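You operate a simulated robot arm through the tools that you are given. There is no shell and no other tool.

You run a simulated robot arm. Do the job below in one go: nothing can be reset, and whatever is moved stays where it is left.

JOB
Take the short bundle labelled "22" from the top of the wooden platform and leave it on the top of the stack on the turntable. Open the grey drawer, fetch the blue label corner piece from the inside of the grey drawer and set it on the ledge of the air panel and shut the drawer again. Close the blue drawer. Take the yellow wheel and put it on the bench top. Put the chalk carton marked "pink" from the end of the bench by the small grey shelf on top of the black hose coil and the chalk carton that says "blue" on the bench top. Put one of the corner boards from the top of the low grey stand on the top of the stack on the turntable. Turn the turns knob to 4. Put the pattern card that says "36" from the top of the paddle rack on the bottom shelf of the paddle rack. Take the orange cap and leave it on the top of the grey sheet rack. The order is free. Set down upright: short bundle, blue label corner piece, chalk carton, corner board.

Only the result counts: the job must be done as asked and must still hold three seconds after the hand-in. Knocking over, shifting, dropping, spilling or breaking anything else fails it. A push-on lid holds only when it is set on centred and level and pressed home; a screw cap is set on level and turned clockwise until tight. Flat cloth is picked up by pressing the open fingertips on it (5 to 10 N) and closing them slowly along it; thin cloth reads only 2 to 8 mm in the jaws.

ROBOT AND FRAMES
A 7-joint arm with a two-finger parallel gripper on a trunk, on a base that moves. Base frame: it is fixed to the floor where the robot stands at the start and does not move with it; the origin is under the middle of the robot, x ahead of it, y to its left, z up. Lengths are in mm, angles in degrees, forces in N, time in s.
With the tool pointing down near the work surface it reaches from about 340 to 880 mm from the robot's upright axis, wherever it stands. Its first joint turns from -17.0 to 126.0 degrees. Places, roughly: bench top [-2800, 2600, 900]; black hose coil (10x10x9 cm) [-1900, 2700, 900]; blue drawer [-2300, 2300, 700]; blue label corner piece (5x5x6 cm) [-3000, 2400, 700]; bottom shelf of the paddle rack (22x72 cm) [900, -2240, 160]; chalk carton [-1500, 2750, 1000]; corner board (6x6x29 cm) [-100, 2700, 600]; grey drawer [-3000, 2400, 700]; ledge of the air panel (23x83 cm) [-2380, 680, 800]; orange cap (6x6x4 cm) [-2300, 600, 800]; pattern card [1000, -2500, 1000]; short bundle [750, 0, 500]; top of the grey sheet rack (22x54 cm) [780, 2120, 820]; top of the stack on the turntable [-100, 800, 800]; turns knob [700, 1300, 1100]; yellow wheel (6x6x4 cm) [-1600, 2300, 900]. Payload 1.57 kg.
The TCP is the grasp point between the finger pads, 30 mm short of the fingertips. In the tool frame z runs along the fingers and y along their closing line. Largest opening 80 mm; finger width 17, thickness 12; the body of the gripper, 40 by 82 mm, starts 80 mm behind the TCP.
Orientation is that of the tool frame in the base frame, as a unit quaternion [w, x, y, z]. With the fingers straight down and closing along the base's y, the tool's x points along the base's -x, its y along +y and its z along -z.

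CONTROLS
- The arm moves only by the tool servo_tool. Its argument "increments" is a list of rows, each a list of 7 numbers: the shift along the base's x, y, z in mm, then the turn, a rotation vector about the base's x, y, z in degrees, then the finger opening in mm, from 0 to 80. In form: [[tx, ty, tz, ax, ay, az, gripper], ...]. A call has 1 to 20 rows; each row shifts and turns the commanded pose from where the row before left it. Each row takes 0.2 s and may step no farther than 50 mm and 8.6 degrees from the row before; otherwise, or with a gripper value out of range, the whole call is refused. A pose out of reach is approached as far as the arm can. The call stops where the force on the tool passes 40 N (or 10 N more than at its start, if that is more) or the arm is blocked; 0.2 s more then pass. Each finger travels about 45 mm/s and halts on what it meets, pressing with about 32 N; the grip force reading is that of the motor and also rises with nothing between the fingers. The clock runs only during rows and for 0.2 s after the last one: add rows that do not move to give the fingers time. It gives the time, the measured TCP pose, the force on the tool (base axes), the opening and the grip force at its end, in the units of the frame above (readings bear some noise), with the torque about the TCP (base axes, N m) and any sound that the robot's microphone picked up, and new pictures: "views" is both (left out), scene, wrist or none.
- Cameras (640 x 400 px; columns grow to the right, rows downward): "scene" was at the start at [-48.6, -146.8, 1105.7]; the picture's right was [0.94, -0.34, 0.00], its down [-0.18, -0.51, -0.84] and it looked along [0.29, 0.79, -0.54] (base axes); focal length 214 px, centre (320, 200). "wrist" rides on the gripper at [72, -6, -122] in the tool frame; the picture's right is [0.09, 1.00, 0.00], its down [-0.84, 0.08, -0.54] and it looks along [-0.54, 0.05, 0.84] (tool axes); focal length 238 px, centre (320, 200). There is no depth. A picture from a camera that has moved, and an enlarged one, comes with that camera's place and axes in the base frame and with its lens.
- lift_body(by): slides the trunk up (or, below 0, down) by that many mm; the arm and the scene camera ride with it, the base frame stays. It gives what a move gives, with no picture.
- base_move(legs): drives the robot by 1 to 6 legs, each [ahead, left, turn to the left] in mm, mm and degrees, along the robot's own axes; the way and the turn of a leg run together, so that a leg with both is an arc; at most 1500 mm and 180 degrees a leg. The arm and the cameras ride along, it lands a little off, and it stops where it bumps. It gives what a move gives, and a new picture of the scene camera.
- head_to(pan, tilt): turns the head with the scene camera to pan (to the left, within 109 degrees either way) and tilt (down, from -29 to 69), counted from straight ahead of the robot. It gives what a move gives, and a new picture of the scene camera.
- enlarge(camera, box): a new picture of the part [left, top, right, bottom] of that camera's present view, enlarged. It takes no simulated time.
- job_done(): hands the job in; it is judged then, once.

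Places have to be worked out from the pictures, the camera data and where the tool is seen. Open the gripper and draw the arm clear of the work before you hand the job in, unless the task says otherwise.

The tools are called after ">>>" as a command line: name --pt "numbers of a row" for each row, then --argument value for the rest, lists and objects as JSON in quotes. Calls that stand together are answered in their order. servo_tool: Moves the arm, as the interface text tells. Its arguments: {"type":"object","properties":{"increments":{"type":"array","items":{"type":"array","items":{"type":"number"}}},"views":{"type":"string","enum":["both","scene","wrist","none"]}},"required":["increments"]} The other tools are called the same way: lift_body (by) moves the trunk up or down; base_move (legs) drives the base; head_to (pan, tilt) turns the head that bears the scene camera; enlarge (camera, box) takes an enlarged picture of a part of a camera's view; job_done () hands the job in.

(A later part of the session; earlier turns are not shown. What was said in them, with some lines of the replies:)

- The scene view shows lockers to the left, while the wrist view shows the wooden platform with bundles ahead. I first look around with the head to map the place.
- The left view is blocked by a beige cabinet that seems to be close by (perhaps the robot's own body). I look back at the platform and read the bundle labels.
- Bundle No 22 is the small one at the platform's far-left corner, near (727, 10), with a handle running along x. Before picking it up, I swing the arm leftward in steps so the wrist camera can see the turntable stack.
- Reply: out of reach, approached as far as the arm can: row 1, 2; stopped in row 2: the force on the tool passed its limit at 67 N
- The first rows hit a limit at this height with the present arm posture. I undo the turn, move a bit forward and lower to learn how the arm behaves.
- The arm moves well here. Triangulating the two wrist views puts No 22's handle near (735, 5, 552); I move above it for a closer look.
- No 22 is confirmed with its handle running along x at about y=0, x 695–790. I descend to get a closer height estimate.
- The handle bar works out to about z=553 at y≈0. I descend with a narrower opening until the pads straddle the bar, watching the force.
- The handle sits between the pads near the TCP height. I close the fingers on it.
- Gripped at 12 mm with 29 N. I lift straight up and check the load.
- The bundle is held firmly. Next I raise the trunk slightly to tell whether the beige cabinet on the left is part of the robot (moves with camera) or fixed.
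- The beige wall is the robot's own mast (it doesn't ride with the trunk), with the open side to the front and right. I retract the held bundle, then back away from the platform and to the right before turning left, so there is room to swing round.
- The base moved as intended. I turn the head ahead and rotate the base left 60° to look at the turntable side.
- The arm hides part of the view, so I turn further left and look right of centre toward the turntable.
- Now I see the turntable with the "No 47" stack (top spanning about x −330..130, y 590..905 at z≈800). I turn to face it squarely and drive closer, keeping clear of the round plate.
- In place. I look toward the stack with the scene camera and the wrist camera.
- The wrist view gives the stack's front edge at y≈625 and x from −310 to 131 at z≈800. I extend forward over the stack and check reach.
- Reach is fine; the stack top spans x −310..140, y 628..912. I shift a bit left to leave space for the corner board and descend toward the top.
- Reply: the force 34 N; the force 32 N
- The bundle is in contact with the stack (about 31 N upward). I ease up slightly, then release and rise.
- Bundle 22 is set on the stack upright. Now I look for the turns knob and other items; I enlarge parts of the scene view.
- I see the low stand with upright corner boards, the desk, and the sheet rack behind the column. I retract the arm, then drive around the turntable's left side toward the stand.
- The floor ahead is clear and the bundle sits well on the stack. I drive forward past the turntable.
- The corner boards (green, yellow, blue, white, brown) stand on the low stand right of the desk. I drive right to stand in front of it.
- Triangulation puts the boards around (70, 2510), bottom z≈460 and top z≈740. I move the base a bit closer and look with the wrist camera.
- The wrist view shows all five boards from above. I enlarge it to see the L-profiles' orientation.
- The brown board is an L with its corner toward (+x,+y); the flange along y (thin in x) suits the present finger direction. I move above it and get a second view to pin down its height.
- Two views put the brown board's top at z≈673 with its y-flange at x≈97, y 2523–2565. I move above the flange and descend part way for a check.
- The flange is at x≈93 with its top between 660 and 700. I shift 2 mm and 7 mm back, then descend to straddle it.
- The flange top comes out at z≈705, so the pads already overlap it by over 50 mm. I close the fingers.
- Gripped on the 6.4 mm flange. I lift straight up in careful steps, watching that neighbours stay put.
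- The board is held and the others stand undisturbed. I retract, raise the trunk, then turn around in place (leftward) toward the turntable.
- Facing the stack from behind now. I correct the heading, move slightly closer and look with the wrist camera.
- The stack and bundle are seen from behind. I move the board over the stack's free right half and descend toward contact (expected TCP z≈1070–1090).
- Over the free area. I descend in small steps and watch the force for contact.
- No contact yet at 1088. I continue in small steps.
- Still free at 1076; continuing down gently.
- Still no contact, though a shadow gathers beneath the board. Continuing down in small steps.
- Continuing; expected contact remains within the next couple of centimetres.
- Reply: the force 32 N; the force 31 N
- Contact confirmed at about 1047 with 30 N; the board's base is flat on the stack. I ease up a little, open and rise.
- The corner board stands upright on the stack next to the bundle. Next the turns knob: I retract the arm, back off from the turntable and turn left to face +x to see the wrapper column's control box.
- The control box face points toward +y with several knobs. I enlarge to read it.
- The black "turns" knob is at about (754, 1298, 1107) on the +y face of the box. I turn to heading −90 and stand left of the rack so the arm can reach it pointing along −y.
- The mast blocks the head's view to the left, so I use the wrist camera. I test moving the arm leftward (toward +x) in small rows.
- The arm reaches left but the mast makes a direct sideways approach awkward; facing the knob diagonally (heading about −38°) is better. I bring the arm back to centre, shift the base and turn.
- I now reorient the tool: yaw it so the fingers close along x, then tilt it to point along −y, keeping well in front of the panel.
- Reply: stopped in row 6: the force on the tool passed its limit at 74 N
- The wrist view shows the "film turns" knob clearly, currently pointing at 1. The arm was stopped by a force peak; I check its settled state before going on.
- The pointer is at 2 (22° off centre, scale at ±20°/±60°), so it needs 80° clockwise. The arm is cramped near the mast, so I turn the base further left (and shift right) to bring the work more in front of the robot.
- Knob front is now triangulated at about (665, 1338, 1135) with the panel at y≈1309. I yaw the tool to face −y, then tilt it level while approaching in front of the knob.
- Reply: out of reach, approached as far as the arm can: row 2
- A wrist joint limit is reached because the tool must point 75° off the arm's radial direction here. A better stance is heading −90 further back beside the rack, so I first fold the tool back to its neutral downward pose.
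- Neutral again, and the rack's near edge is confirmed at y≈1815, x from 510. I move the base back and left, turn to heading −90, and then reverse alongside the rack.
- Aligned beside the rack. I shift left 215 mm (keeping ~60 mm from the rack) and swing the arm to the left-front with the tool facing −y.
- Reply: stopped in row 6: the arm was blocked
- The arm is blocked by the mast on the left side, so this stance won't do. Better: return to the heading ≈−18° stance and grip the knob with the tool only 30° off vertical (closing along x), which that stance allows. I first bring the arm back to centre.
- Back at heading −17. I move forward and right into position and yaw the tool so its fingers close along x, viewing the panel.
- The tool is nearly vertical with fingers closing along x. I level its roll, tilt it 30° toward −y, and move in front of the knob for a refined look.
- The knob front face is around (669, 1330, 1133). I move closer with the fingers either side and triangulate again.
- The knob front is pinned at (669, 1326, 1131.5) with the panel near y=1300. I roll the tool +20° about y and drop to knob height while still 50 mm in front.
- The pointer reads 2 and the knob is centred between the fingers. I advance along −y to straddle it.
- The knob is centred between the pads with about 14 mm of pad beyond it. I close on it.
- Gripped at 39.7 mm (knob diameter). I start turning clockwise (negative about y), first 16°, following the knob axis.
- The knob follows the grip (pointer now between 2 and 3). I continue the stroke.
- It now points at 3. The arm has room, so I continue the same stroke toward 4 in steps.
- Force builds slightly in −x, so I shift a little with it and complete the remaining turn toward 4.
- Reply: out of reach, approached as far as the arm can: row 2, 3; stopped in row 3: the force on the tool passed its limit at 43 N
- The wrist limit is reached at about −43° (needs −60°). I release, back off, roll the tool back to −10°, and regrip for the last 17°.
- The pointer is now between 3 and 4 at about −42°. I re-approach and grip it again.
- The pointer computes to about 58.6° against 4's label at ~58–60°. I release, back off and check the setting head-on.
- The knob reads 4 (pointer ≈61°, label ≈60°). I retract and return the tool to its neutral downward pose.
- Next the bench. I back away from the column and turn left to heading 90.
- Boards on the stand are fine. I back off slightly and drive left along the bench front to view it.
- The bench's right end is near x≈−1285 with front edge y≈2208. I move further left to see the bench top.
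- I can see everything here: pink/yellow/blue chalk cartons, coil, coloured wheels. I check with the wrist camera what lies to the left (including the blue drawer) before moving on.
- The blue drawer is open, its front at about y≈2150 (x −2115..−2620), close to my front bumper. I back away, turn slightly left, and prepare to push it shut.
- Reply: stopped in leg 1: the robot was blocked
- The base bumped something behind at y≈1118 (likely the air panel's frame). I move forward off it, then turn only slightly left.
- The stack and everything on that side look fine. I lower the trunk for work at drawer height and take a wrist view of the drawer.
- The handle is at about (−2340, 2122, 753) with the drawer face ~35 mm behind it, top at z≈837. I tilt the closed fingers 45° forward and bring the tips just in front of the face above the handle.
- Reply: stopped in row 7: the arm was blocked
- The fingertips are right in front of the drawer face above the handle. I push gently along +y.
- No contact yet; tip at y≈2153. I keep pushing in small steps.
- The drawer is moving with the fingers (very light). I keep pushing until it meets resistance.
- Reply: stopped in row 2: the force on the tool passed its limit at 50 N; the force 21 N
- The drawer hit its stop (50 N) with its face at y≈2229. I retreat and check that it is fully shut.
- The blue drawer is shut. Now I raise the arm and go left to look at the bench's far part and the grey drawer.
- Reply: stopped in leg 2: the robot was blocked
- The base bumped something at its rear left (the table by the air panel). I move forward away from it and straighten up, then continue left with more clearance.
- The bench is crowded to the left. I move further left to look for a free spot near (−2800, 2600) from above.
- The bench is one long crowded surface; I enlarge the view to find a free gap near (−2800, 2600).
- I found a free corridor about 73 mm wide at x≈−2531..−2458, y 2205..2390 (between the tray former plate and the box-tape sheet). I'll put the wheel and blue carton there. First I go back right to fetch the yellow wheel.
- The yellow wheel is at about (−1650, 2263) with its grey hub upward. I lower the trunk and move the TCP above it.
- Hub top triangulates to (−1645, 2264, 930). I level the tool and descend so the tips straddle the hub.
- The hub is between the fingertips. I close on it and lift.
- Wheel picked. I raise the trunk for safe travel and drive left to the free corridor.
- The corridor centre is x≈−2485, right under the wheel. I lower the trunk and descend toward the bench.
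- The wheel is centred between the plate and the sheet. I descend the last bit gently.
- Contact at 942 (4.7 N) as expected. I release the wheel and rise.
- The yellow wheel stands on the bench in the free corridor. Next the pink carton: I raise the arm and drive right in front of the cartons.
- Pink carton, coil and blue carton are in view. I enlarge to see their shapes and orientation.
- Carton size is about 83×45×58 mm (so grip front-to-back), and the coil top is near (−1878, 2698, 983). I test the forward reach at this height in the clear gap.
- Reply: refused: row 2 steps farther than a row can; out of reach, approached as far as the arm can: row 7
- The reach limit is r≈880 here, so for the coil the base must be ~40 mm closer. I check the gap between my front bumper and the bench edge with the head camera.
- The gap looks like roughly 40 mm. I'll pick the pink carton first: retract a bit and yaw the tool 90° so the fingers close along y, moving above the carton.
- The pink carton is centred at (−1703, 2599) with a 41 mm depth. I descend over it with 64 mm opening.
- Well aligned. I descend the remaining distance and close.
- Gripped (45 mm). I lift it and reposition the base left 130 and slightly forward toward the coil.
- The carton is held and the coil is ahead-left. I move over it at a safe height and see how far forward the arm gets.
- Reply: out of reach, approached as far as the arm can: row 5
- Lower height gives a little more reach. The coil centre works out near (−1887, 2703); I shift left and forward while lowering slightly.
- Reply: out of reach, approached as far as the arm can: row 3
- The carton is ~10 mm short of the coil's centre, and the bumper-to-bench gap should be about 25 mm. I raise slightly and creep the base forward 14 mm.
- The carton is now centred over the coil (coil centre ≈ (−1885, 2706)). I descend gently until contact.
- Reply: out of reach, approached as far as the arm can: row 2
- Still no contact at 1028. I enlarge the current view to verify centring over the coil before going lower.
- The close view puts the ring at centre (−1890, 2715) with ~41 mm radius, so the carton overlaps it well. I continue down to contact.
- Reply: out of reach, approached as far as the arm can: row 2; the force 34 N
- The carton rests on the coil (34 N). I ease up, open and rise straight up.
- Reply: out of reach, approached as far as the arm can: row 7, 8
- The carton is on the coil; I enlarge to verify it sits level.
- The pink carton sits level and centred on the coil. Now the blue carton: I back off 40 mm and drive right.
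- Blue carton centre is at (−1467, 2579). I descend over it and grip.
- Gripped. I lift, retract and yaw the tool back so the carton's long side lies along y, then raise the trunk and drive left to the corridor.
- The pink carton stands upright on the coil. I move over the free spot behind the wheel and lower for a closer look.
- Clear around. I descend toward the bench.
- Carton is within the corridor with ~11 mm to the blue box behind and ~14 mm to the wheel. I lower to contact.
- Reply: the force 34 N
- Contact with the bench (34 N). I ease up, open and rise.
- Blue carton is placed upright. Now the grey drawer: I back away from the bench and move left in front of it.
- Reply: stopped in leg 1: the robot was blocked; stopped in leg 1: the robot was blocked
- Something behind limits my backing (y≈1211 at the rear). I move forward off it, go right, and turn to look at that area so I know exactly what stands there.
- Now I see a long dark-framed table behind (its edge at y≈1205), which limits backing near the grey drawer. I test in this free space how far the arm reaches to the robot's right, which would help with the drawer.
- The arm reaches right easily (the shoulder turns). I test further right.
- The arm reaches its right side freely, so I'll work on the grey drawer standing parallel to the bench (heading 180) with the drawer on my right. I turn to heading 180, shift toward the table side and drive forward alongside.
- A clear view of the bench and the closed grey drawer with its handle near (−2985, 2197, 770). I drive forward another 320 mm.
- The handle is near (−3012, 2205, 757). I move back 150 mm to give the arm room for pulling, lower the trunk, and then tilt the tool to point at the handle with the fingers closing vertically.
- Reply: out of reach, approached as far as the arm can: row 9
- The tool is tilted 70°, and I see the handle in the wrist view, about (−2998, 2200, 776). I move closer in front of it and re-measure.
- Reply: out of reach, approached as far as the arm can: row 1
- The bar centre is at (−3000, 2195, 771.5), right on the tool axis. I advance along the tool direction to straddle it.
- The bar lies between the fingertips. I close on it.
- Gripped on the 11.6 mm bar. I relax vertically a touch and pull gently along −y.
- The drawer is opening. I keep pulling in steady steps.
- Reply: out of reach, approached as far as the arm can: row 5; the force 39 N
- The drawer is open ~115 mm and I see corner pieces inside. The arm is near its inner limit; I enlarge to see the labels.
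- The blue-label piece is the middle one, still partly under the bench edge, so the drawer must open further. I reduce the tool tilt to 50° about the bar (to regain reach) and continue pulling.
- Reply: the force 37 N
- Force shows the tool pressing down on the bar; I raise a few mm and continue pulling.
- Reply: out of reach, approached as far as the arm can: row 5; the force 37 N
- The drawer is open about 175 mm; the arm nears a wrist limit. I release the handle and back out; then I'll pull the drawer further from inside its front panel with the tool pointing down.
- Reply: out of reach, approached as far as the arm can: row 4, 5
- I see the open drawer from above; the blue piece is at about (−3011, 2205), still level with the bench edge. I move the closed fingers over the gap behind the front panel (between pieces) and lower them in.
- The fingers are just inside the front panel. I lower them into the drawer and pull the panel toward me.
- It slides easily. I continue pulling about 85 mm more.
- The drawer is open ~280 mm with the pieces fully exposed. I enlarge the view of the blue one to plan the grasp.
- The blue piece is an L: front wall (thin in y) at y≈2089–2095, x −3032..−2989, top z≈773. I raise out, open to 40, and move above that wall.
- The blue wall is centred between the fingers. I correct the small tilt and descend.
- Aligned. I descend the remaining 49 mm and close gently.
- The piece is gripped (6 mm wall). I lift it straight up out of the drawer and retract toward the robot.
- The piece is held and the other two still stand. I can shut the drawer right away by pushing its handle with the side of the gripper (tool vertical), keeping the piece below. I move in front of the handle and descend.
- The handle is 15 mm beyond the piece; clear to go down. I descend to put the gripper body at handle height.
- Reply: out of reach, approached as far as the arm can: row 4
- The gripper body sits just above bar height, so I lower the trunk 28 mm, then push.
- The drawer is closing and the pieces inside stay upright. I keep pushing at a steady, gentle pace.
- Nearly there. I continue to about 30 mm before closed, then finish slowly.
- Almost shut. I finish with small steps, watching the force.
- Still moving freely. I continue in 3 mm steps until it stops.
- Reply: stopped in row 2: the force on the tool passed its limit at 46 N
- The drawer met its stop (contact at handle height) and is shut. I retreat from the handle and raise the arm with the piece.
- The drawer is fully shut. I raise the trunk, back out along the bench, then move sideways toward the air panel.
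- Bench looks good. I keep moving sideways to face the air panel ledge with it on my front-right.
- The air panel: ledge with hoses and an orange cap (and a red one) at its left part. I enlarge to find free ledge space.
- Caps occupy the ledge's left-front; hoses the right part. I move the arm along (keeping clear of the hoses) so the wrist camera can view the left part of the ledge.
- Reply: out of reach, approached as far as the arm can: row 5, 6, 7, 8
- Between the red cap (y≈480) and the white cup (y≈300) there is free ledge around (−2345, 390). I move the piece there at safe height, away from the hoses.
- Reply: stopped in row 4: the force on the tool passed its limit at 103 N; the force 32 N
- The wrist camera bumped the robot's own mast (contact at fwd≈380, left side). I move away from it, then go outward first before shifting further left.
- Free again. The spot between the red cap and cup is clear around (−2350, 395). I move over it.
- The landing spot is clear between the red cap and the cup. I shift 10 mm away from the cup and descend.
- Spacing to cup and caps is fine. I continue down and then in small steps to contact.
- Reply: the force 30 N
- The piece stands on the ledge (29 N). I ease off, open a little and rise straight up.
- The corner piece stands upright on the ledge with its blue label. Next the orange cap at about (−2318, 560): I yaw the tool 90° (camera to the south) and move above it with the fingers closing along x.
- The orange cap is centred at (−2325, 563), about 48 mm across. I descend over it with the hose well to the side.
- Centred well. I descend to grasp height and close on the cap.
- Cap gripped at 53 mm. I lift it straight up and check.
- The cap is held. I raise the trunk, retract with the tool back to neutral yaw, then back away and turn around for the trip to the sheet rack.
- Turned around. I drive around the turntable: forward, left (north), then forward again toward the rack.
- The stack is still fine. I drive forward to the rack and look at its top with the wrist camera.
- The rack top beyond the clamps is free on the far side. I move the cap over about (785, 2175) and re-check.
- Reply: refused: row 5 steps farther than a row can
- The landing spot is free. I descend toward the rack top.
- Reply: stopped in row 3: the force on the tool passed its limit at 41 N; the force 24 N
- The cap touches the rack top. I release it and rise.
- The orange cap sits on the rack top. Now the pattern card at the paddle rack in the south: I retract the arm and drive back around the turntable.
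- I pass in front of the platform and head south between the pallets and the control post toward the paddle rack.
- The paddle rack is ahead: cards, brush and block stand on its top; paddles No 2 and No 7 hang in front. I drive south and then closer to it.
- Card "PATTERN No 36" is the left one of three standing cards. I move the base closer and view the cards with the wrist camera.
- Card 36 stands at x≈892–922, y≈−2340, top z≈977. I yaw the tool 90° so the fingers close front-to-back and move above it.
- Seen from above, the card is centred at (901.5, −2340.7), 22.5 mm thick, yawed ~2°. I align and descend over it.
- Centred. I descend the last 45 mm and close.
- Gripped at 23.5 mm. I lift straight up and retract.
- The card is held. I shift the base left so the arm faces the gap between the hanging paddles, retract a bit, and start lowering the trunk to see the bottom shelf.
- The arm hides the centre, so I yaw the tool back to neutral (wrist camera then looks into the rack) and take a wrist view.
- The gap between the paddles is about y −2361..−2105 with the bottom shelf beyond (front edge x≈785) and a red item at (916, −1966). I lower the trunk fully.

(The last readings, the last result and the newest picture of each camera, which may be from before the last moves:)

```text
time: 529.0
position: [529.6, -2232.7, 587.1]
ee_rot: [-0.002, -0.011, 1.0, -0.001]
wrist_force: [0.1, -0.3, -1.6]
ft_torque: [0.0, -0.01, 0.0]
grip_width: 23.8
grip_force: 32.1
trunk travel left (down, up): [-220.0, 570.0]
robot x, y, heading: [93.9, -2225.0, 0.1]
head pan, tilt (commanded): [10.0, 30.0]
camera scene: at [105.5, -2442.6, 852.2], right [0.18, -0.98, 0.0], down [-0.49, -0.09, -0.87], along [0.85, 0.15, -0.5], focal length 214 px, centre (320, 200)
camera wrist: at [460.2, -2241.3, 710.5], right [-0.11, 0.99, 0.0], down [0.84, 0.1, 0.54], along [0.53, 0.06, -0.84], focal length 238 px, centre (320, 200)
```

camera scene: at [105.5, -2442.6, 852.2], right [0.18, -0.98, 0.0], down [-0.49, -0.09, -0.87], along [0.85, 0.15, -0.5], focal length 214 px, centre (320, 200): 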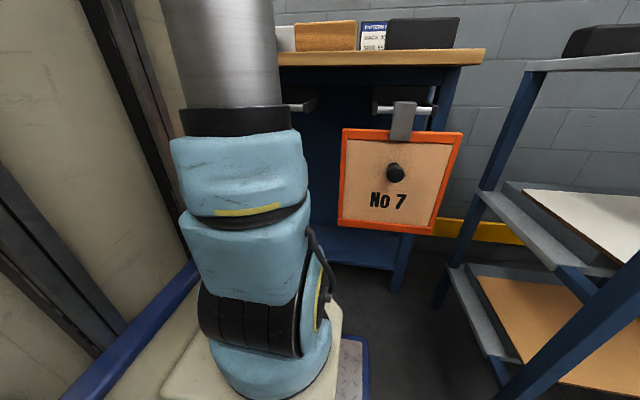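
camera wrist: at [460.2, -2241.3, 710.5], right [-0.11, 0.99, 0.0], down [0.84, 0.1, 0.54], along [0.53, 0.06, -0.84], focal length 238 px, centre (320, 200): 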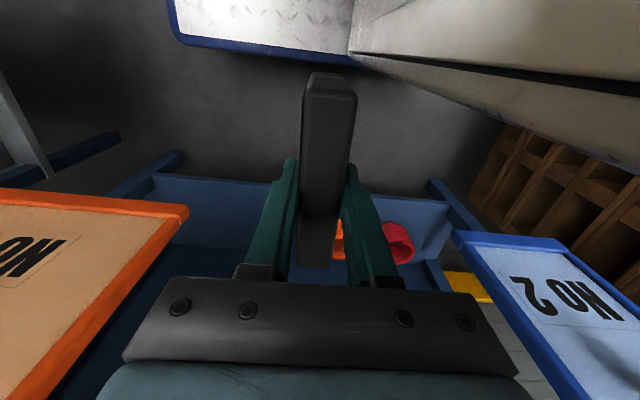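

Aligned with the gap's centre. I lower the trunk the rest of the way and look again.

>>> lift_body --by -215

>>> servo_tool --pt "30 0 0 0 0 -1.2 8" --pt "40 0 0 0 0 0 8" --pt "0 0 0 0 0 0 8" --views "both"

```text
time: 531.3
position: [530.9, -2233.6, 371.4]
ee_rot: [-0.002, -0.012, 1.0, 0.0]
wrist_force: [1.1, -0.3, -0.9]
ft_torque: [0.0, 0.0, 0.02]
grip_width: 23.7
grip_force: 31.9
trunk travel left (down, up): [-5.0, 785.0]
robot x, y, heading: [95.3, -2224.1, -0.0]
head pan, tilt (commanded): [10.0, 30.0]
```

```text
time: 532.1
position: [599.5, -2233.8, 373.6]
ee_rot: [-0.003, -0.001, 1.0, -0.001]
wrist_force: [-0.5, 0.2, -1.0]
ft_torque: [-0.02, 0.03, 0.0]
grip_width: 23.7
grip_force: 32.6
trunk travel left (down, up): [-5.0, 785.0]
robot x, y, heading: [95.9, -2225.3, 0.4]
head pan, tilt (commanded): [10.0, 30.0]
camera scene: at [105.4, -2442.6, 637.2], right [0.18, -0.98, 0.0], down [-0.49, -0.09, -0.87], along [0.85, 0.15, -0.5], focal length 214 px, centre (320, 200)
camera wrist: at [529.6, -2240.5, 496.4], right [-0.09, 1.0, 0.0], down [0.84, 0.08, 0.54], along [0.53, 0.05, -0.84], focal length 238 px, centre (320, 200)
```

scene: 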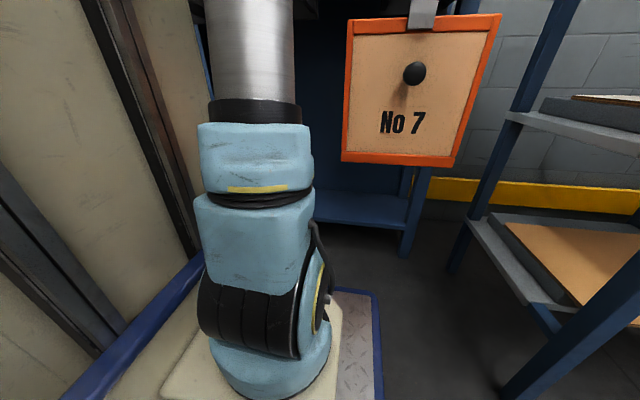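
wrist: 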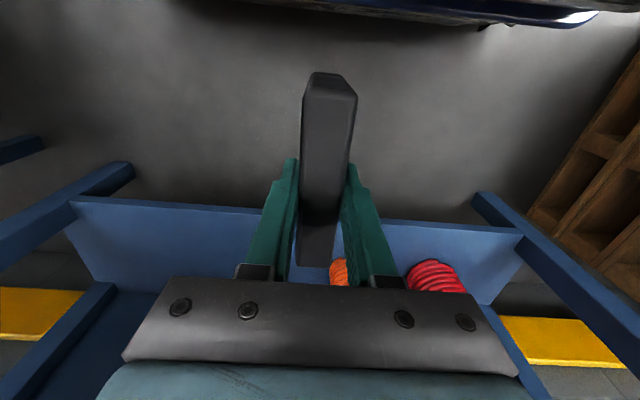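

The bottom shelf is visible: orange coil near (870, −2171), red coil near (862, −1994); free space for y < −2235. I extend in steps toward (865, −2285).

>>> servo_tool --pt "40 -10 0 0 0 0 8" --pt "40 -12 0 0 0 0 8" --pt "40 -12 0 0 0 0 8" --pt "0 0 0 0 0 0 8" --views "both"

```text
time: 533.1
position: [719.8, -2266.4, 373.3]
ee_rot: [-0.004, -0.001, 1.0, -0.001]
wrist_force: [-0.5, 1.1, -1.1]
ft_torque: [0.02, 0.01, -0.05]
grip_width: 23.7
grip_force: 31.8
trunk travel left (down, up): [-5.0, 785.0]
robot x, y, heading: [94.0, -2226.3, -0.2]
head pan, tilt (commanded): [10.0, 30.0]
camera scene: at [105.5, -2442.6, 637.2], right [0.18, -0.98, 0.0], down [-0.49, -0.09, -0.87], along [0.85, 0.15, -0.5], focal length 214 px, centre (320, 200)
camera wrist: at [649.8, -2274.1, 496.6], right [-0.09, 1.0, 0.0], down [0.84, 0.08, 0.54], along [0.53, 0.05, -0.84], focal length 238 px, centre (320, 200)
```

scene: 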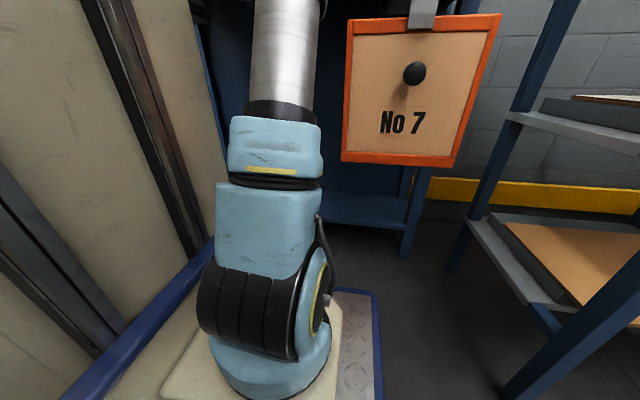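
wrist: 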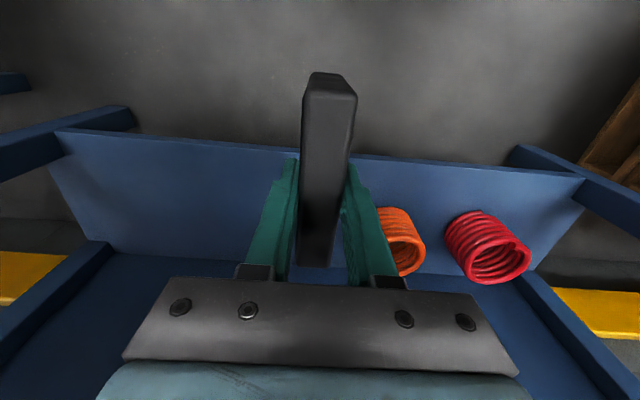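

Clear so far. I extend further in and watch.

>>> servo_tool --pt "40 -6 0 0 0 0 8" --pt "40 -6 0 0 0 0 8" --pt "35 -6 0 0 0 0 8" --pt "0 0 0 0 0 0 8" --views "both"

```text
time: 534.1
position: [836.9, -2285.1, 373.1]
ee_rot: [-0.003, -0.002, 1.0, 0.0]
wrist_force: [-0.5, -0.5, -1.7]
ft_torque: [0.04, 0.04, 0.01]
grip_width: 23.8
grip_force: 31.5
trunk travel left (down, up): [-5.0, 785.0]
robot x, y, heading: [94.4, -2229.8, -0.2]
head pan, tilt (commanded): [10.0, 30.0]
camera scene: at [105.5, -2442.6, 637.2], right [0.18, -0.98, 0.0], down [-0.49, -0.09, -0.87], along [0.85, 0.15, -0.5], focal length 214 px, centre (320, 200)
camera wrist: at [766.7, -2291.4, 496.1], right [-0.09, 1.0, 0.0], down [0.84, 0.08, 0.54], along [0.53, 0.05, -0.84], focal length 238 px, centre (320, 200)
```

scene: 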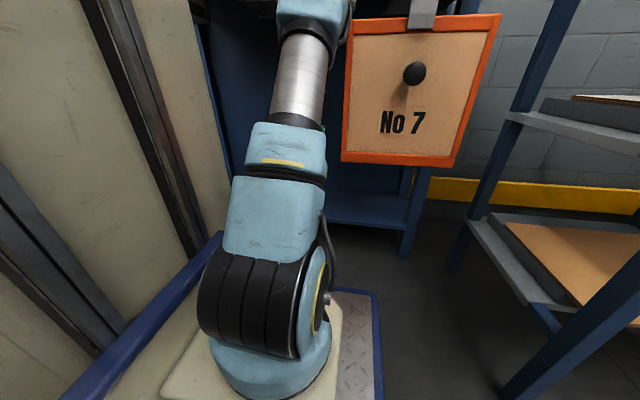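
wrist: 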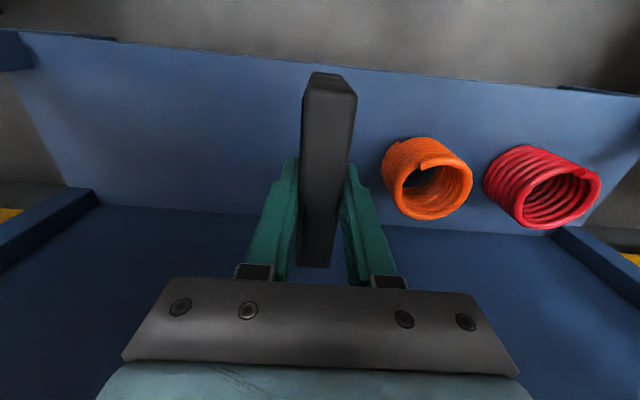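

The elbow swings close to the No 7 paddle because the arm's shoulder sits right of centre. I retract, shift the base left 95 mm so the elbow passes mid-gap, and go in again.

>>> servo_tool --pt "-35 6 0 0 0 0 8" --pt "-40 6 0 0 0 0 8" --pt "-40 6 0 0 0 0 8" --pt "-40 12 0 0 0 0 8" --pt "-40 12 0 0 0 0 8" --pt "-40 10 0 0 0 0 8" --pt "0 0 0 0 0 0 8" --views "scene"

>>> base_move --legs '[[0, 95, 0]]'

```text
time: 535.7
position: [598.8, -2233.8, 371.5]
ee_rot: [-0.003, -0.001, 1.0, -0.001]
wrist_force: [0.7, -0.1, -1.4]
ft_torque: [-0.04, 0.0, 0.0]
grip_width: 23.5
grip_force: 32.2
trunk travel left (down, up): [-5.0, 785.0]
robot x, y, heading: [93.9, -2229.8, -0.1]
head pan, tilt (commanded): [10.0, 30.0]
camera scene: at [105.5, -2442.6, 637.2], right [0.18, -0.98, 0.0], down [-0.49, -0.09, -0.87], along [0.85, 0.15, -0.5], focal length 214 px, centre (320, 200)
```

scene: 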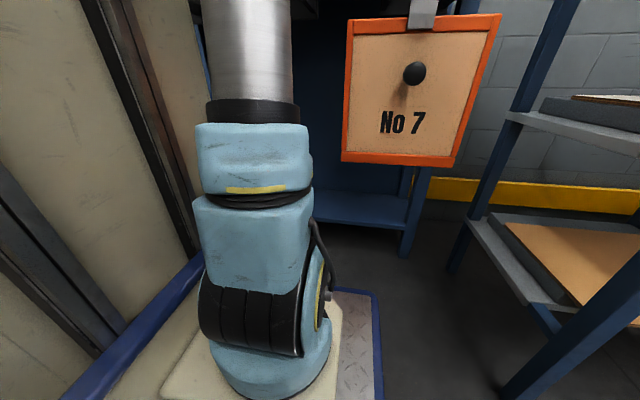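

```text
time: 536.9
position: [599.1, -2138.2, 373.4]
ee_rot: [-0.002, -0.001, 1.0, -0.001]
wrist_force: [0.1, 0.3, -2.0]
ft_torque: [0.02, 0.0, -0.01]
grip_width: 23.4
grip_force: 32.0
trunk travel left (down, up): [-5.0, 785.0]
robot x, y, heading: [95.1, -2132.4, 0.1]
head pan, tilt (commanded): [10.0, 30.0]
camera scene: at [105.4, -2347.0, 637.2], right [0.18, -0.98, 0.0], down [-0.49, -0.09, -0.87], along [0.85, 0.15, -0.5], focal length 214 px, centre (320, 200)
```

scene: 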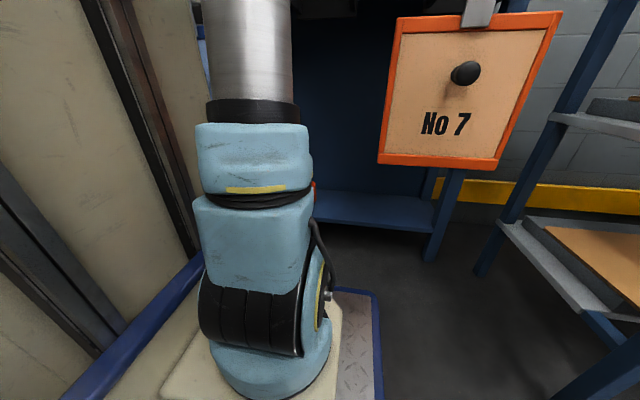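

I move the TCP right to the gap's centre line and check both views before extending.

>>> servo_tool --pt "0 -35 0 0 0 0 8" --pt "0 -40 0 0 0 0 8" --pt "0 -40 0 0 0 0 8" --pt "0 0 0 0 0 0 8" --views "both"

```text
time: 537.9
position: [598.0, -2253.5, 371.6]
ee_rot: [-0.002, -0.001, 1.0, 0.0]
wrist_force: [-0.1, 0.1, -1.2]
ft_torque: [-0.03, 0.03, 0.04]
grip_width: 23.7
grip_force: 31.7
trunk travel left (down, up): [-5.0, 785.0]
robot x, y, heading: [95.6, -2136.2, 0.3]
head pan, tilt (commanded): [10.0, 30.0]
camera scene: at [105.4, -2346.9, 637.2], right [0.18, -0.98, 0.0], down [-0.49, -0.09, -0.87], along [0.85, 0.15, -0.5], focal length 214 px, centre (320, 200)
camera wrist: at [527.8, -2260.3, 495.1], right [-0.09, 1.0, 0.0], down [0.84, 0.08, 0.54], along [0.53, 0.05, -0.84], focal length 238 px, centre (320, 200)
```

scene: 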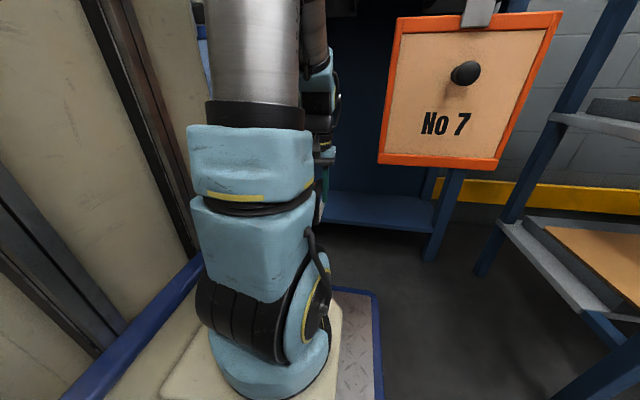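
wrist: 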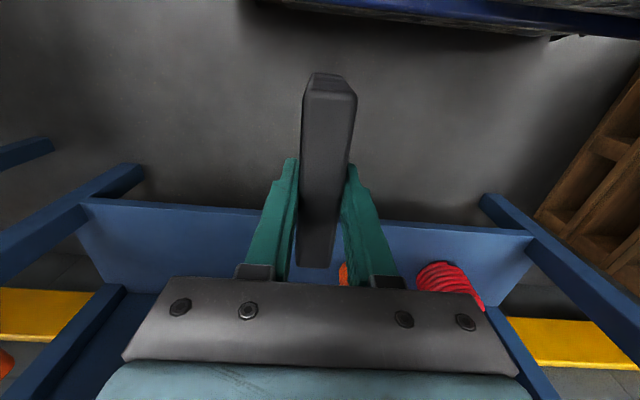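

Now I extend again in steps while watching the elbow against the paddle.

>>> servo_tool --pt "40 -5 0 0 0 0 8" --pt "40 -5 0 0 0 0 8" --pt "40 -5 0 0 0 0 8" --pt "0 0 0 0 0 0 8" --views "scene"

>>> servo_tool --pt "40 -5 0 0 0 0 8" --pt "40 -5 0 0 0 0 8" --pt "0 0 0 0 0 0 8" --views "both"

```text
time: 538.9
position: [718.5, -2269.8, 374.5]
ee_rot: [-0.004, -0.001, 1.0, -0.001]
wrist_force: [0.3, -0.1, -0.9]
ft_torque: [0.03, -0.03, -0.01]
grip_width: 23.5
grip_force: 32.0
trunk travel left (down, up): [-5.0, 785.0]
robot x, y, heading: [94.1, -2135.7, 0.2]
head pan, tilt (commanded): [10.0, 30.0]
camera scene: at [105.4, -2347.0, 637.2], right [0.18, -0.98, 0.0], down [-0.49, -0.09, -0.87], along [0.85, 0.15, -0.5], focal length 214 px, centre (320, 200)
```

scene: 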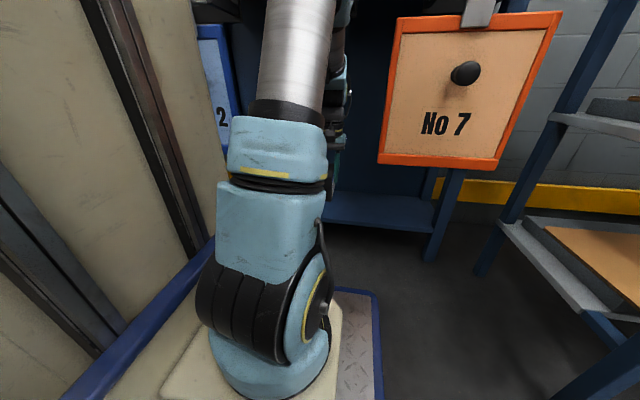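

```text
time: 539.7
position: [799.2, -2277.3, 373.7]
ee_rot: [-0.002, 0.0, 1.0, -0.001]
wrist_force: [-0.2, 0.6, -0.8]
ft_torque: [0.0, 0.0, 0.01]
grip_width: 23.5
grip_force: 32.3
trunk travel left (down, up): [-5.0, 785.0]
robot x, y, heading: [97.3, -2135.0, 0.3]
head pan, tilt (commanded): [10.0, 30.0]
camera scene: at [105.4, -2347.0, 637.2], right [0.18, -0.98, 0.0], down [-0.49, -0.09, -0.87], along [0.85, 0.15, -0.5], focal length 214 px, centre (320, 200)
camera wrist: at [729.5, -2284.7, 497.4], right [-0.09, 1.0, 0.0], down [0.84, 0.08, 0.54], along [0.53, 0.05, -0.84], focal length 238 px, centre (320, 200)
```

scene: 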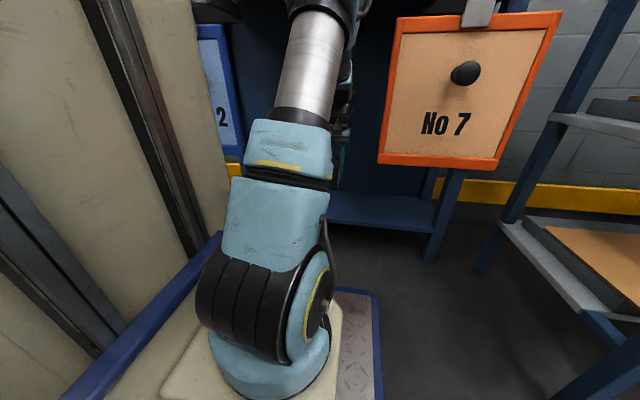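
wrist: 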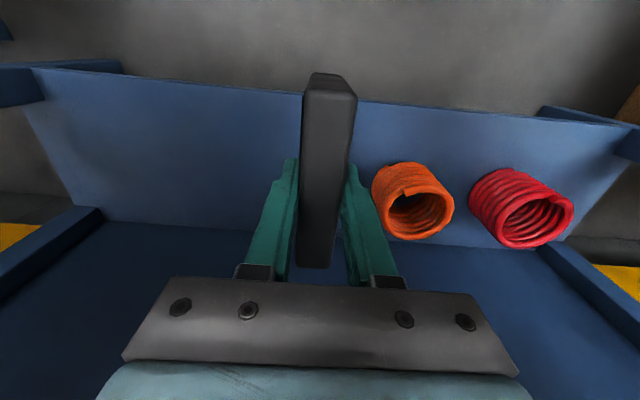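

The elbow now clears the paddle. I extend the remaining ~55 mm.

>>> servo_tool --pt "30 -4 0 0 0 0 8" --pt "25 -4 0 0 0 0 8" --pt "0 0 0 0 0 0 8" --views "both"

```text
time: 540.5
position: [854.2, -2284.7, 372.3]
ee_rot: [-0.004, -0.001, 1.0, -0.001]
wrist_force: [-0.1, 0.4, -1.9]
ft_torque: [-0.02, 0.0, 0.01]
grip_width: 23.4
grip_force: 31.5
trunk travel left (down, up): [-5.0, 785.0]
robot x, y, heading: [97.7, -2134.9, 0.2]
head pan, tilt (commanded): [10.0, 30.0]
camera scene: at [105.4, -2347.0, 637.2], right [0.18, -0.98, 0.0], down [-0.49, -0.09, -0.87], along [0.85, 0.15, -0.5], focal length 214 px, centre (320, 200)
camera wrist: at [783.8, -2292.4, 494.9], right [-0.09, 1.0, 0.0], down [0.84, 0.08, 0.54], along [0.53, 0.05, -0.84], focal length 238 px, centre (320, 200)
```

scene: 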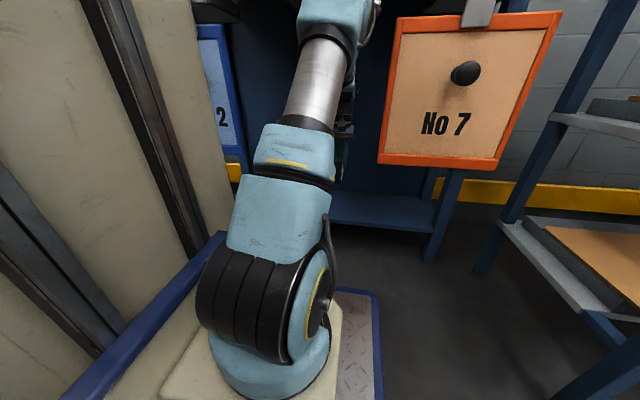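
wrist: 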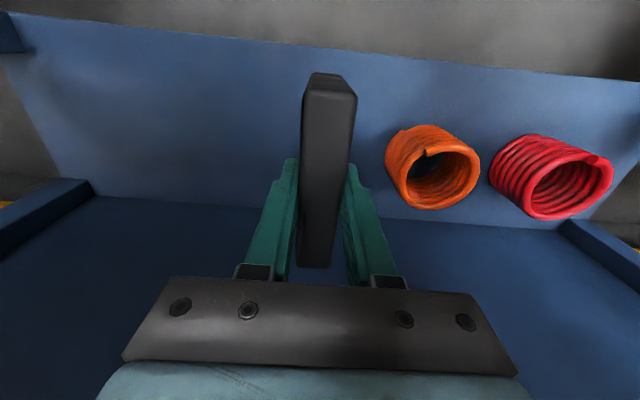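

The card is over the shelf (front edge x≈780, back ≈1005). I move 14 mm further in and descend.

>>> servo_tool --pt "7 0 -25 0 0 0 8" --pt "7 0 -30 0 0 0 8" --pt "0 0 -30 0 0 0 8" --pt "0 0 0 0 0 0 8" --views "both"

```text
time: 541.5
position: [869.0, -2285.5, 288.4]
ee_rot: [-0.003, 0.0, 1.0, 0.0]
wrist_force: [0.7, -0.6, -2.3]
ft_torque: [0.02, 0.01, 0.02]
grip_width: 23.5
grip_force: 32.1
trunk travel left (down, up): [-5.0, 785.0]
robot x, y, heading: [96.1, -2133.4, 0.2]
head pan, tilt (commanded): [10.0, 30.0]
camera scene: at [105.4, -2347.0, 637.2], right [0.18, -0.98, 0.0], down [-0.49, -0.09, -0.87], along [0.85, 0.15, -0.5], focal length 214 px, centre (320, 200)
camera wrist: at [798.8, -2291.9, 411.7], right [-0.09, 1.0, 0.0], down [0.84, 0.08, 0.54], along [0.54, 0.05, -0.84], focal length 238 px, centre (320, 200)
```

scene: 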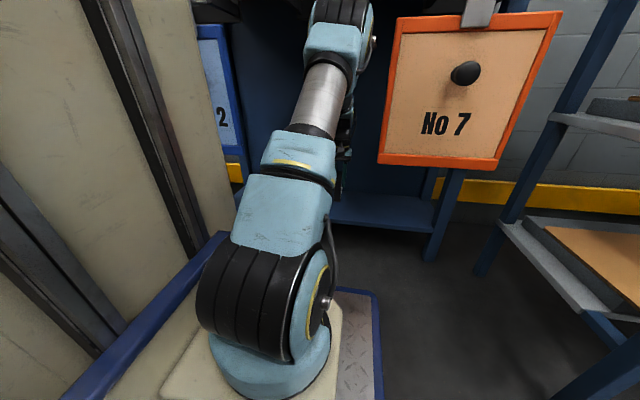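
wrist: 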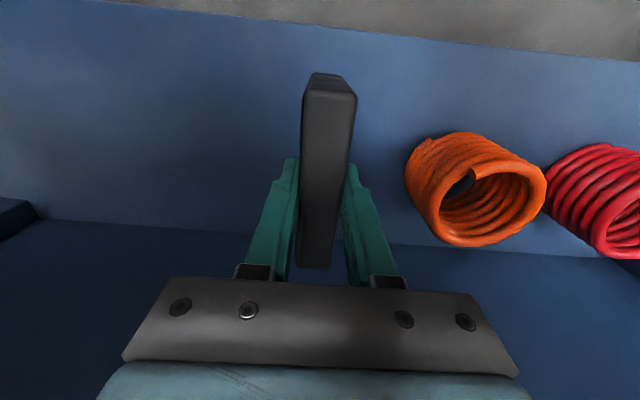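

Still clear of the paddle by a few centimetres. I continue descending gently toward the shelf.

>>> servo_tool --pt "0 0 -20 0 0 0 8" --pt "0 0 -15 0 0 0 8" --pt "0 0 -8 0 0 0 8" --pt "0 0 0 0 0 0 8" --views "both"

```text
time: 542.5
position: [867.4, -2285.1, 243.9]
ee_rot: [-0.003, -0.001, 1.0, -0.001]
wrist_force: [0.0, 0.2, -2.2]
ft_torque: [0.01, 0.01, 0.06]
grip_width: 23.8
grip_force: 32.0
trunk travel left (down, up): [-5.0, 785.0]
robot x, y, heading: [92.0, -2129.0, 0.2]
head pan, tilt (commanded): [10.0, 30.0]
camera scene: at [105.4, -2347.0, 637.2], right [0.18, -0.98, 0.0], down [-0.49, -0.09, -0.87], along [0.85, 0.15, -0.5], focal length 214 px, centre (320, 200)
camera wrist: at [797.7, -2292.5, 368.2], right [-0.09, 1.0, 0.0], down [0.84, 0.08, 0.54], along [0.53, 0.05, -0.84], focal length 238 px, centre (320, 200)
```

scene: 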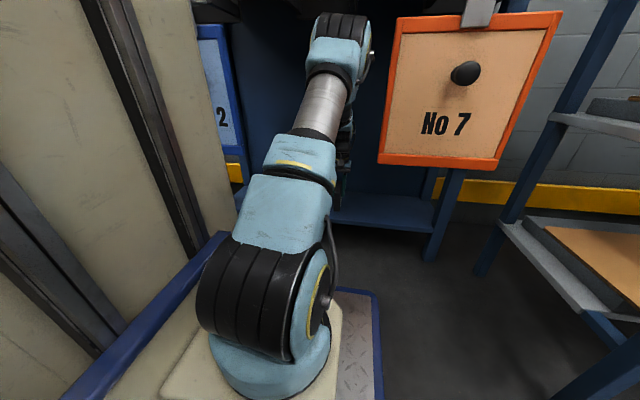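
wrist: 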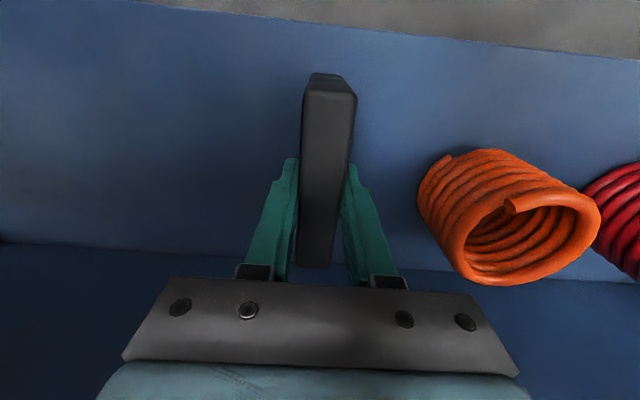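

No contact yet at 244. I go down in small steps.

>>> servo_tool --pt "0 0 -4 0 0 0 8" --pt "0 0 -4 0 0 0 8" --pt "0 0 0 0 0 0 8" --views "none"

>>> servo_tool --pt "0 0 -3 0 0 0 8" --pt "0 0 -2 0 0 0 8" --pt "0 0 0 0 0 0 8" --views "none"

>>> servo_tool --pt "0 0 -2 0 0 0 8" --pt "0 0 -2 0 0 0 8" --pt "0 0 0 0 0 0 8" --views "none"

```text
time: 543.3
position: [866.7, -2286.2, 237.4]
ee_rot: [-0.002, -0.001, 1.0, 0.0]
wrist_force: [0.3, 0.2, -1.7]
ft_torque: [0.01, -0.03, 0.03]
grip_width: 23.5
grip_force: 32.1
trunk travel left (down, up): [-5.0, 785.0]
robot x, y, heading: [95.4, -2129.0, -0.0]
head pan, tilt (commanded): [10.0, 30.0]
```

```text
time: 544.1
position: [867.7, -2286.3, 231.8]
ee_rot: [-0.004, -0.001, 1.0, -0.001]
wrist_force: [-0.2, -0.5, -1.2]
ft_torque: [0.0, 0.01, 0.01]
grip_width: 23.5
grip_force: 32.3
trunk travel left (down, up): [-5.0, 785.0]
robot x, y, heading: [98.3, -2131.0, 0.4]
head pan, tilt (commanded): [10.0, 30.0]
```

```text
time: 544.9
position: [868.1, -2287.1, 228.0]
ee_rot: [-0.003, -0.001, 1.0, -0.001]
wrist_force: [-4.3, -2.2, 14.9]
ft_torque: [-0.04, 0.6, 0.03]
grip_width: 23.4
grip_force: 31.7
trunk travel left (down, up): [-5.0, 785.0]
robot x, y, heading: [98.0, -2131.3, 0.3]
head pan, tilt (commanded): [10.0, 30.0]
```

Contact (15 N) at 228. I set it fully down by 1 mm, then release and rise.

>>> servo_tool --pt "0 0 -1 0 0 0 8" --pt "0 0 0 0 0 0 8" --pt "0 0 0 0 0 0 26" --pt "0 0 0 0 0 0 34" --pt "0 0 0 0 0 0 38" --pt "0 0 0 0 0 0 38" --pt "0 0 10 0 0 0 38" --pt "0 0 25 0 0 0 38" --pt "0 0 35 0 0 0 38" --pt "0 0 35 0 0 0 38" --pt "0 0 30 0 0 0 38" --pt "0 0 0 0 0 0 38" --views "both"

```text
time: 547.5
position: [869.2, -2286.1, 362.9]
ee_rot: [-0.003, -0.001, 1.0, -0.001]
wrist_force: [-0.4, -0.3, 0.8]
ft_torque: [0.02, -0.04, -0.03]
grip_width: 38.1
grip_force: 0.1
trunk travel left (down, up): [-5.0, 785.0]
robot x, y, heading: [96.7, -2131.5, 0.2]
head pan, tilt (commanded): [10.0, 30.0]
camera scene: at [105.4, -2347.0, 637.2], right [0.18, -0.98, 0.0], down [-0.49, -0.09, -0.87], along [0.85, 0.15, -0.5], focal length 214 px, centre (320, 200)
camera wrist: at [799.5, -2293.2, 486.2], right [-0.09, 1.0, 0.0], down [0.84, 0.08, 0.54], along [0.53, 0.05, -0.84], focal length 238 px, centre (320, 200)
```

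scene: 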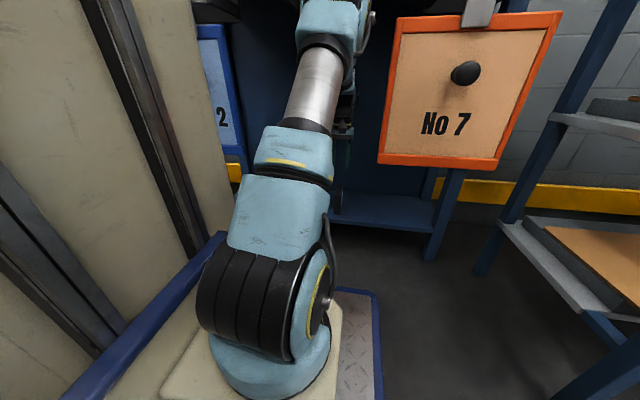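
wrist: 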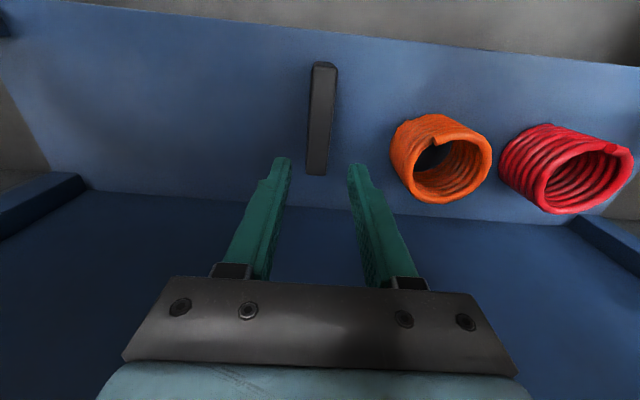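

The card stands on the bottom shelf. I retract the arm along the same path.

>>> servo_tool --pt "-30 3 5 0 0 0 38" --pt "-40 4 0 0 0 0 38" --pt "-40 5 0 0 0 0 38" --pt "-40 5 0 0 0 0 38" --pt "-40 5 0 0 0 0 38" --pt "-40 5 0 0 0 0 38" --pt "-40 5 0 0 0 0 38" --pt "0 0 0 0 0 0 38" --views "both"

```text
time: 549.3
position: [598.8, -2250.8, 367.2]
ee_rot: [-0.002, -0.001, 1.0, 0.0]
wrist_force: [0.2, -0.1, 0.6]
ft_torque: [-0.03, 0.01, -0.03]
grip_width: 38.3
grip_force: 0.1
trunk travel left (down, up): [-5.0, 785.0]
robot x, y, heading: [91.4, -2135.8, 0.4]
head pan, tilt (commanded): [10.0, 30.0]
camera scene: at [105.4, -2347.0, 637.2], right [0.18, -0.98, 0.0], down [-0.49, -0.09, -0.87], along [0.85, 0.15, -0.5], focal length 214 px, centre (320, 200)
camera wrist: at [529.4, -2258.3, 489.5], right [-0.09, 1.0, 0.0], down [0.84, 0.08, 0.54], along [0.53, 0.05, -0.84], focal length 238 px, centre (320, 200)
```

scene: 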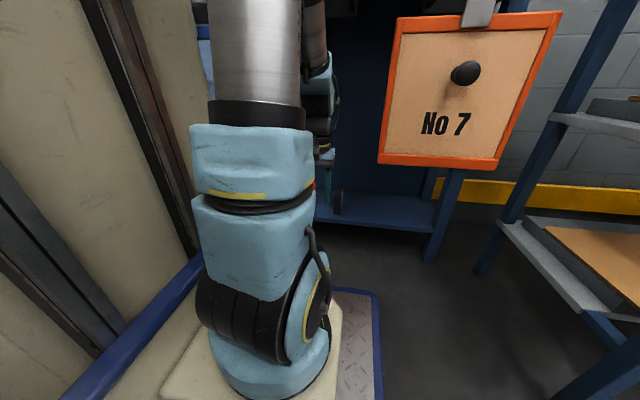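
wrist: 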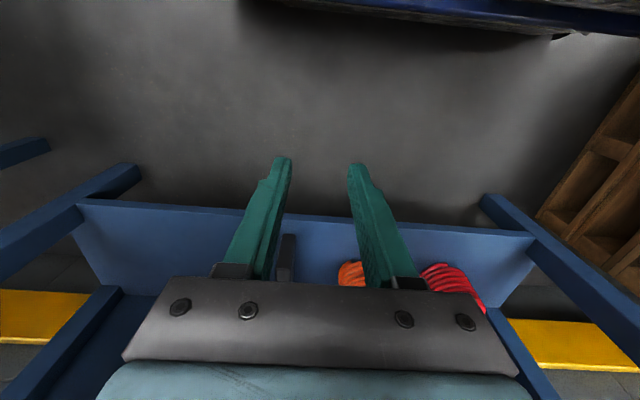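

The card is visible standing on the shelf. I back up clear of the rack, raise the trunk and check the rack as a whole.

>>> base_move --legs '[[-170, 0, 0]]'

>>> lift_body --by 300

>>> head_to --pan 0 --tilt 30

```text
time: 550.7
position: [426.7, -2251.7, 366.0]
ee_rot: [-0.002, -0.001, 1.0, -0.001]
wrist_force: [-0.3, 0.0, 0.4]
ft_torque: [-0.02, 0.02, -0.01]
grip_width: 38.0
grip_force: 0.1
trunk travel left (down, up): [-5.0, 785.0]
robot x, y, heading: [-78.5, -2133.7, 0.5]
head pan, tilt (commanded): [10.0, 30.0]
camera scene: at [-67.0, -2347.4, 637.2], right [0.18, -0.98, 0.0], down [-0.49, -0.09, -0.87], along [0.85, 0.15, -0.5], focal length 214 px, centre (320, 200)
```

scene: 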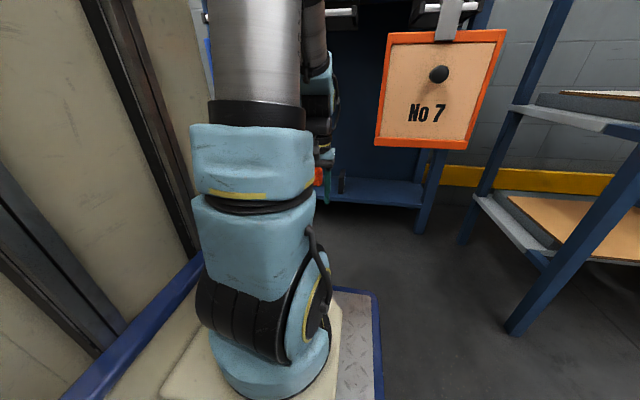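

```text
time: 553.7
position: [427.8, -2253.0, 666.0]
ee_rot: [-0.003, -0.001, 1.0, -0.002]
wrist_force: [0.7, 0.2, -0.1]
ft_torque: [-0.03, 0.0, 0.0]
grip_width: 37.6
grip_force: 0.0
trunk travel left (down, up): [-305.0, 485.0]
robot x, y, heading: [-78.5, -2130.7, 0.1]
head pan, tilt (commanded): [10.0, 30.0]
```

```text
time: 554.5
position: [427.4, -2251.9, 665.9]
ee_rot: [-0.002, 0.0, 1.0, -0.002]
wrist_force: [0.2, -0.9, -0.9]
ft_torque: [0.0, 0.0, -0.02]
grip_width: 38.2
grip_force: 0.1
trunk travel left (down, up): [-305.0, 485.0]
robot x, y, heading: [-77.6, -2135.6, 0.1]
head pan, tilt (commanded): [0.0, 30.0]
camera scene: at [-65.6, -2363.0, 937.2], right [0.0, -1.0, 0.0], down [-0.5, 0.0, -0.87], along [0.87, 0.0, -0.5], focal length 214 px, centre (320, 200)
```

scene: 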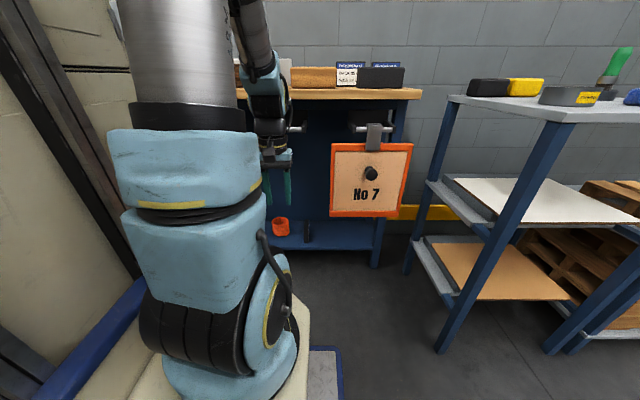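

Card 36 stands on the bottom shelf beside the coil, and the rest of the rack is undisturbed. All the tasks are complete: bundle and corner board on the stack, corner piece on the ledge, both drawers shut, wheel and cartons placed, knob at 4, cap on the rack. The gripper is open and the arm is clear, so I hand the job in.

>>> job_done

```text
The job is handed in.
```

I finished every part of the job and handed it in. I don't have the judge's result. The gripper was open and the arm clear at hand-in.

| Task | Where it ended up |
|---|---|
| Short bundle 22 | On the turntable stack, upright |
| Corner board (the brown one) | Standing upright on the turntable stack |
| Blue label corner piece | Upright on the air panel ledge, between the red cap and the white cup |
| Grey drawer | Shut again |
| Blue drawer | Shut |
| Yellow wheel | On the bench at about x −2490, y 2265 |
| "Pink" chalk carton | Upright on the black hose coil |
| "Blue" chalk carton | Upright on the bench, just behind the wheel |
| Turns knob | Pointing at 4 (about 61° against the label at about 60°) |
| Pattern card 36 | On the bottom shelf of the paddle rack |
| Orange cap | On top of the grey sheet rack |

**Bench top location:** your place list puts the bench top near x −2800, y 2600, but that spot was full of tools. I put the wheel and the blue carton in the nearest free gap on the same bench, roughly 300–450 mm from that point. If "bench top" means a smaller area around that point, those two could be judged as misplaced.

**Base bumps:** the base stopped against something four times while working between the bench and the air panel. From a later look, at least three were against the long table there. I saw nothing knocked over, but I could not check whether the table itself moved.

I did not go back for a final look at the knob, the ledge, the bench or the inside of the grey drawer before handing in. The two remaining pieces in the grey drawer were standing when I last saw them, partway through closing it.
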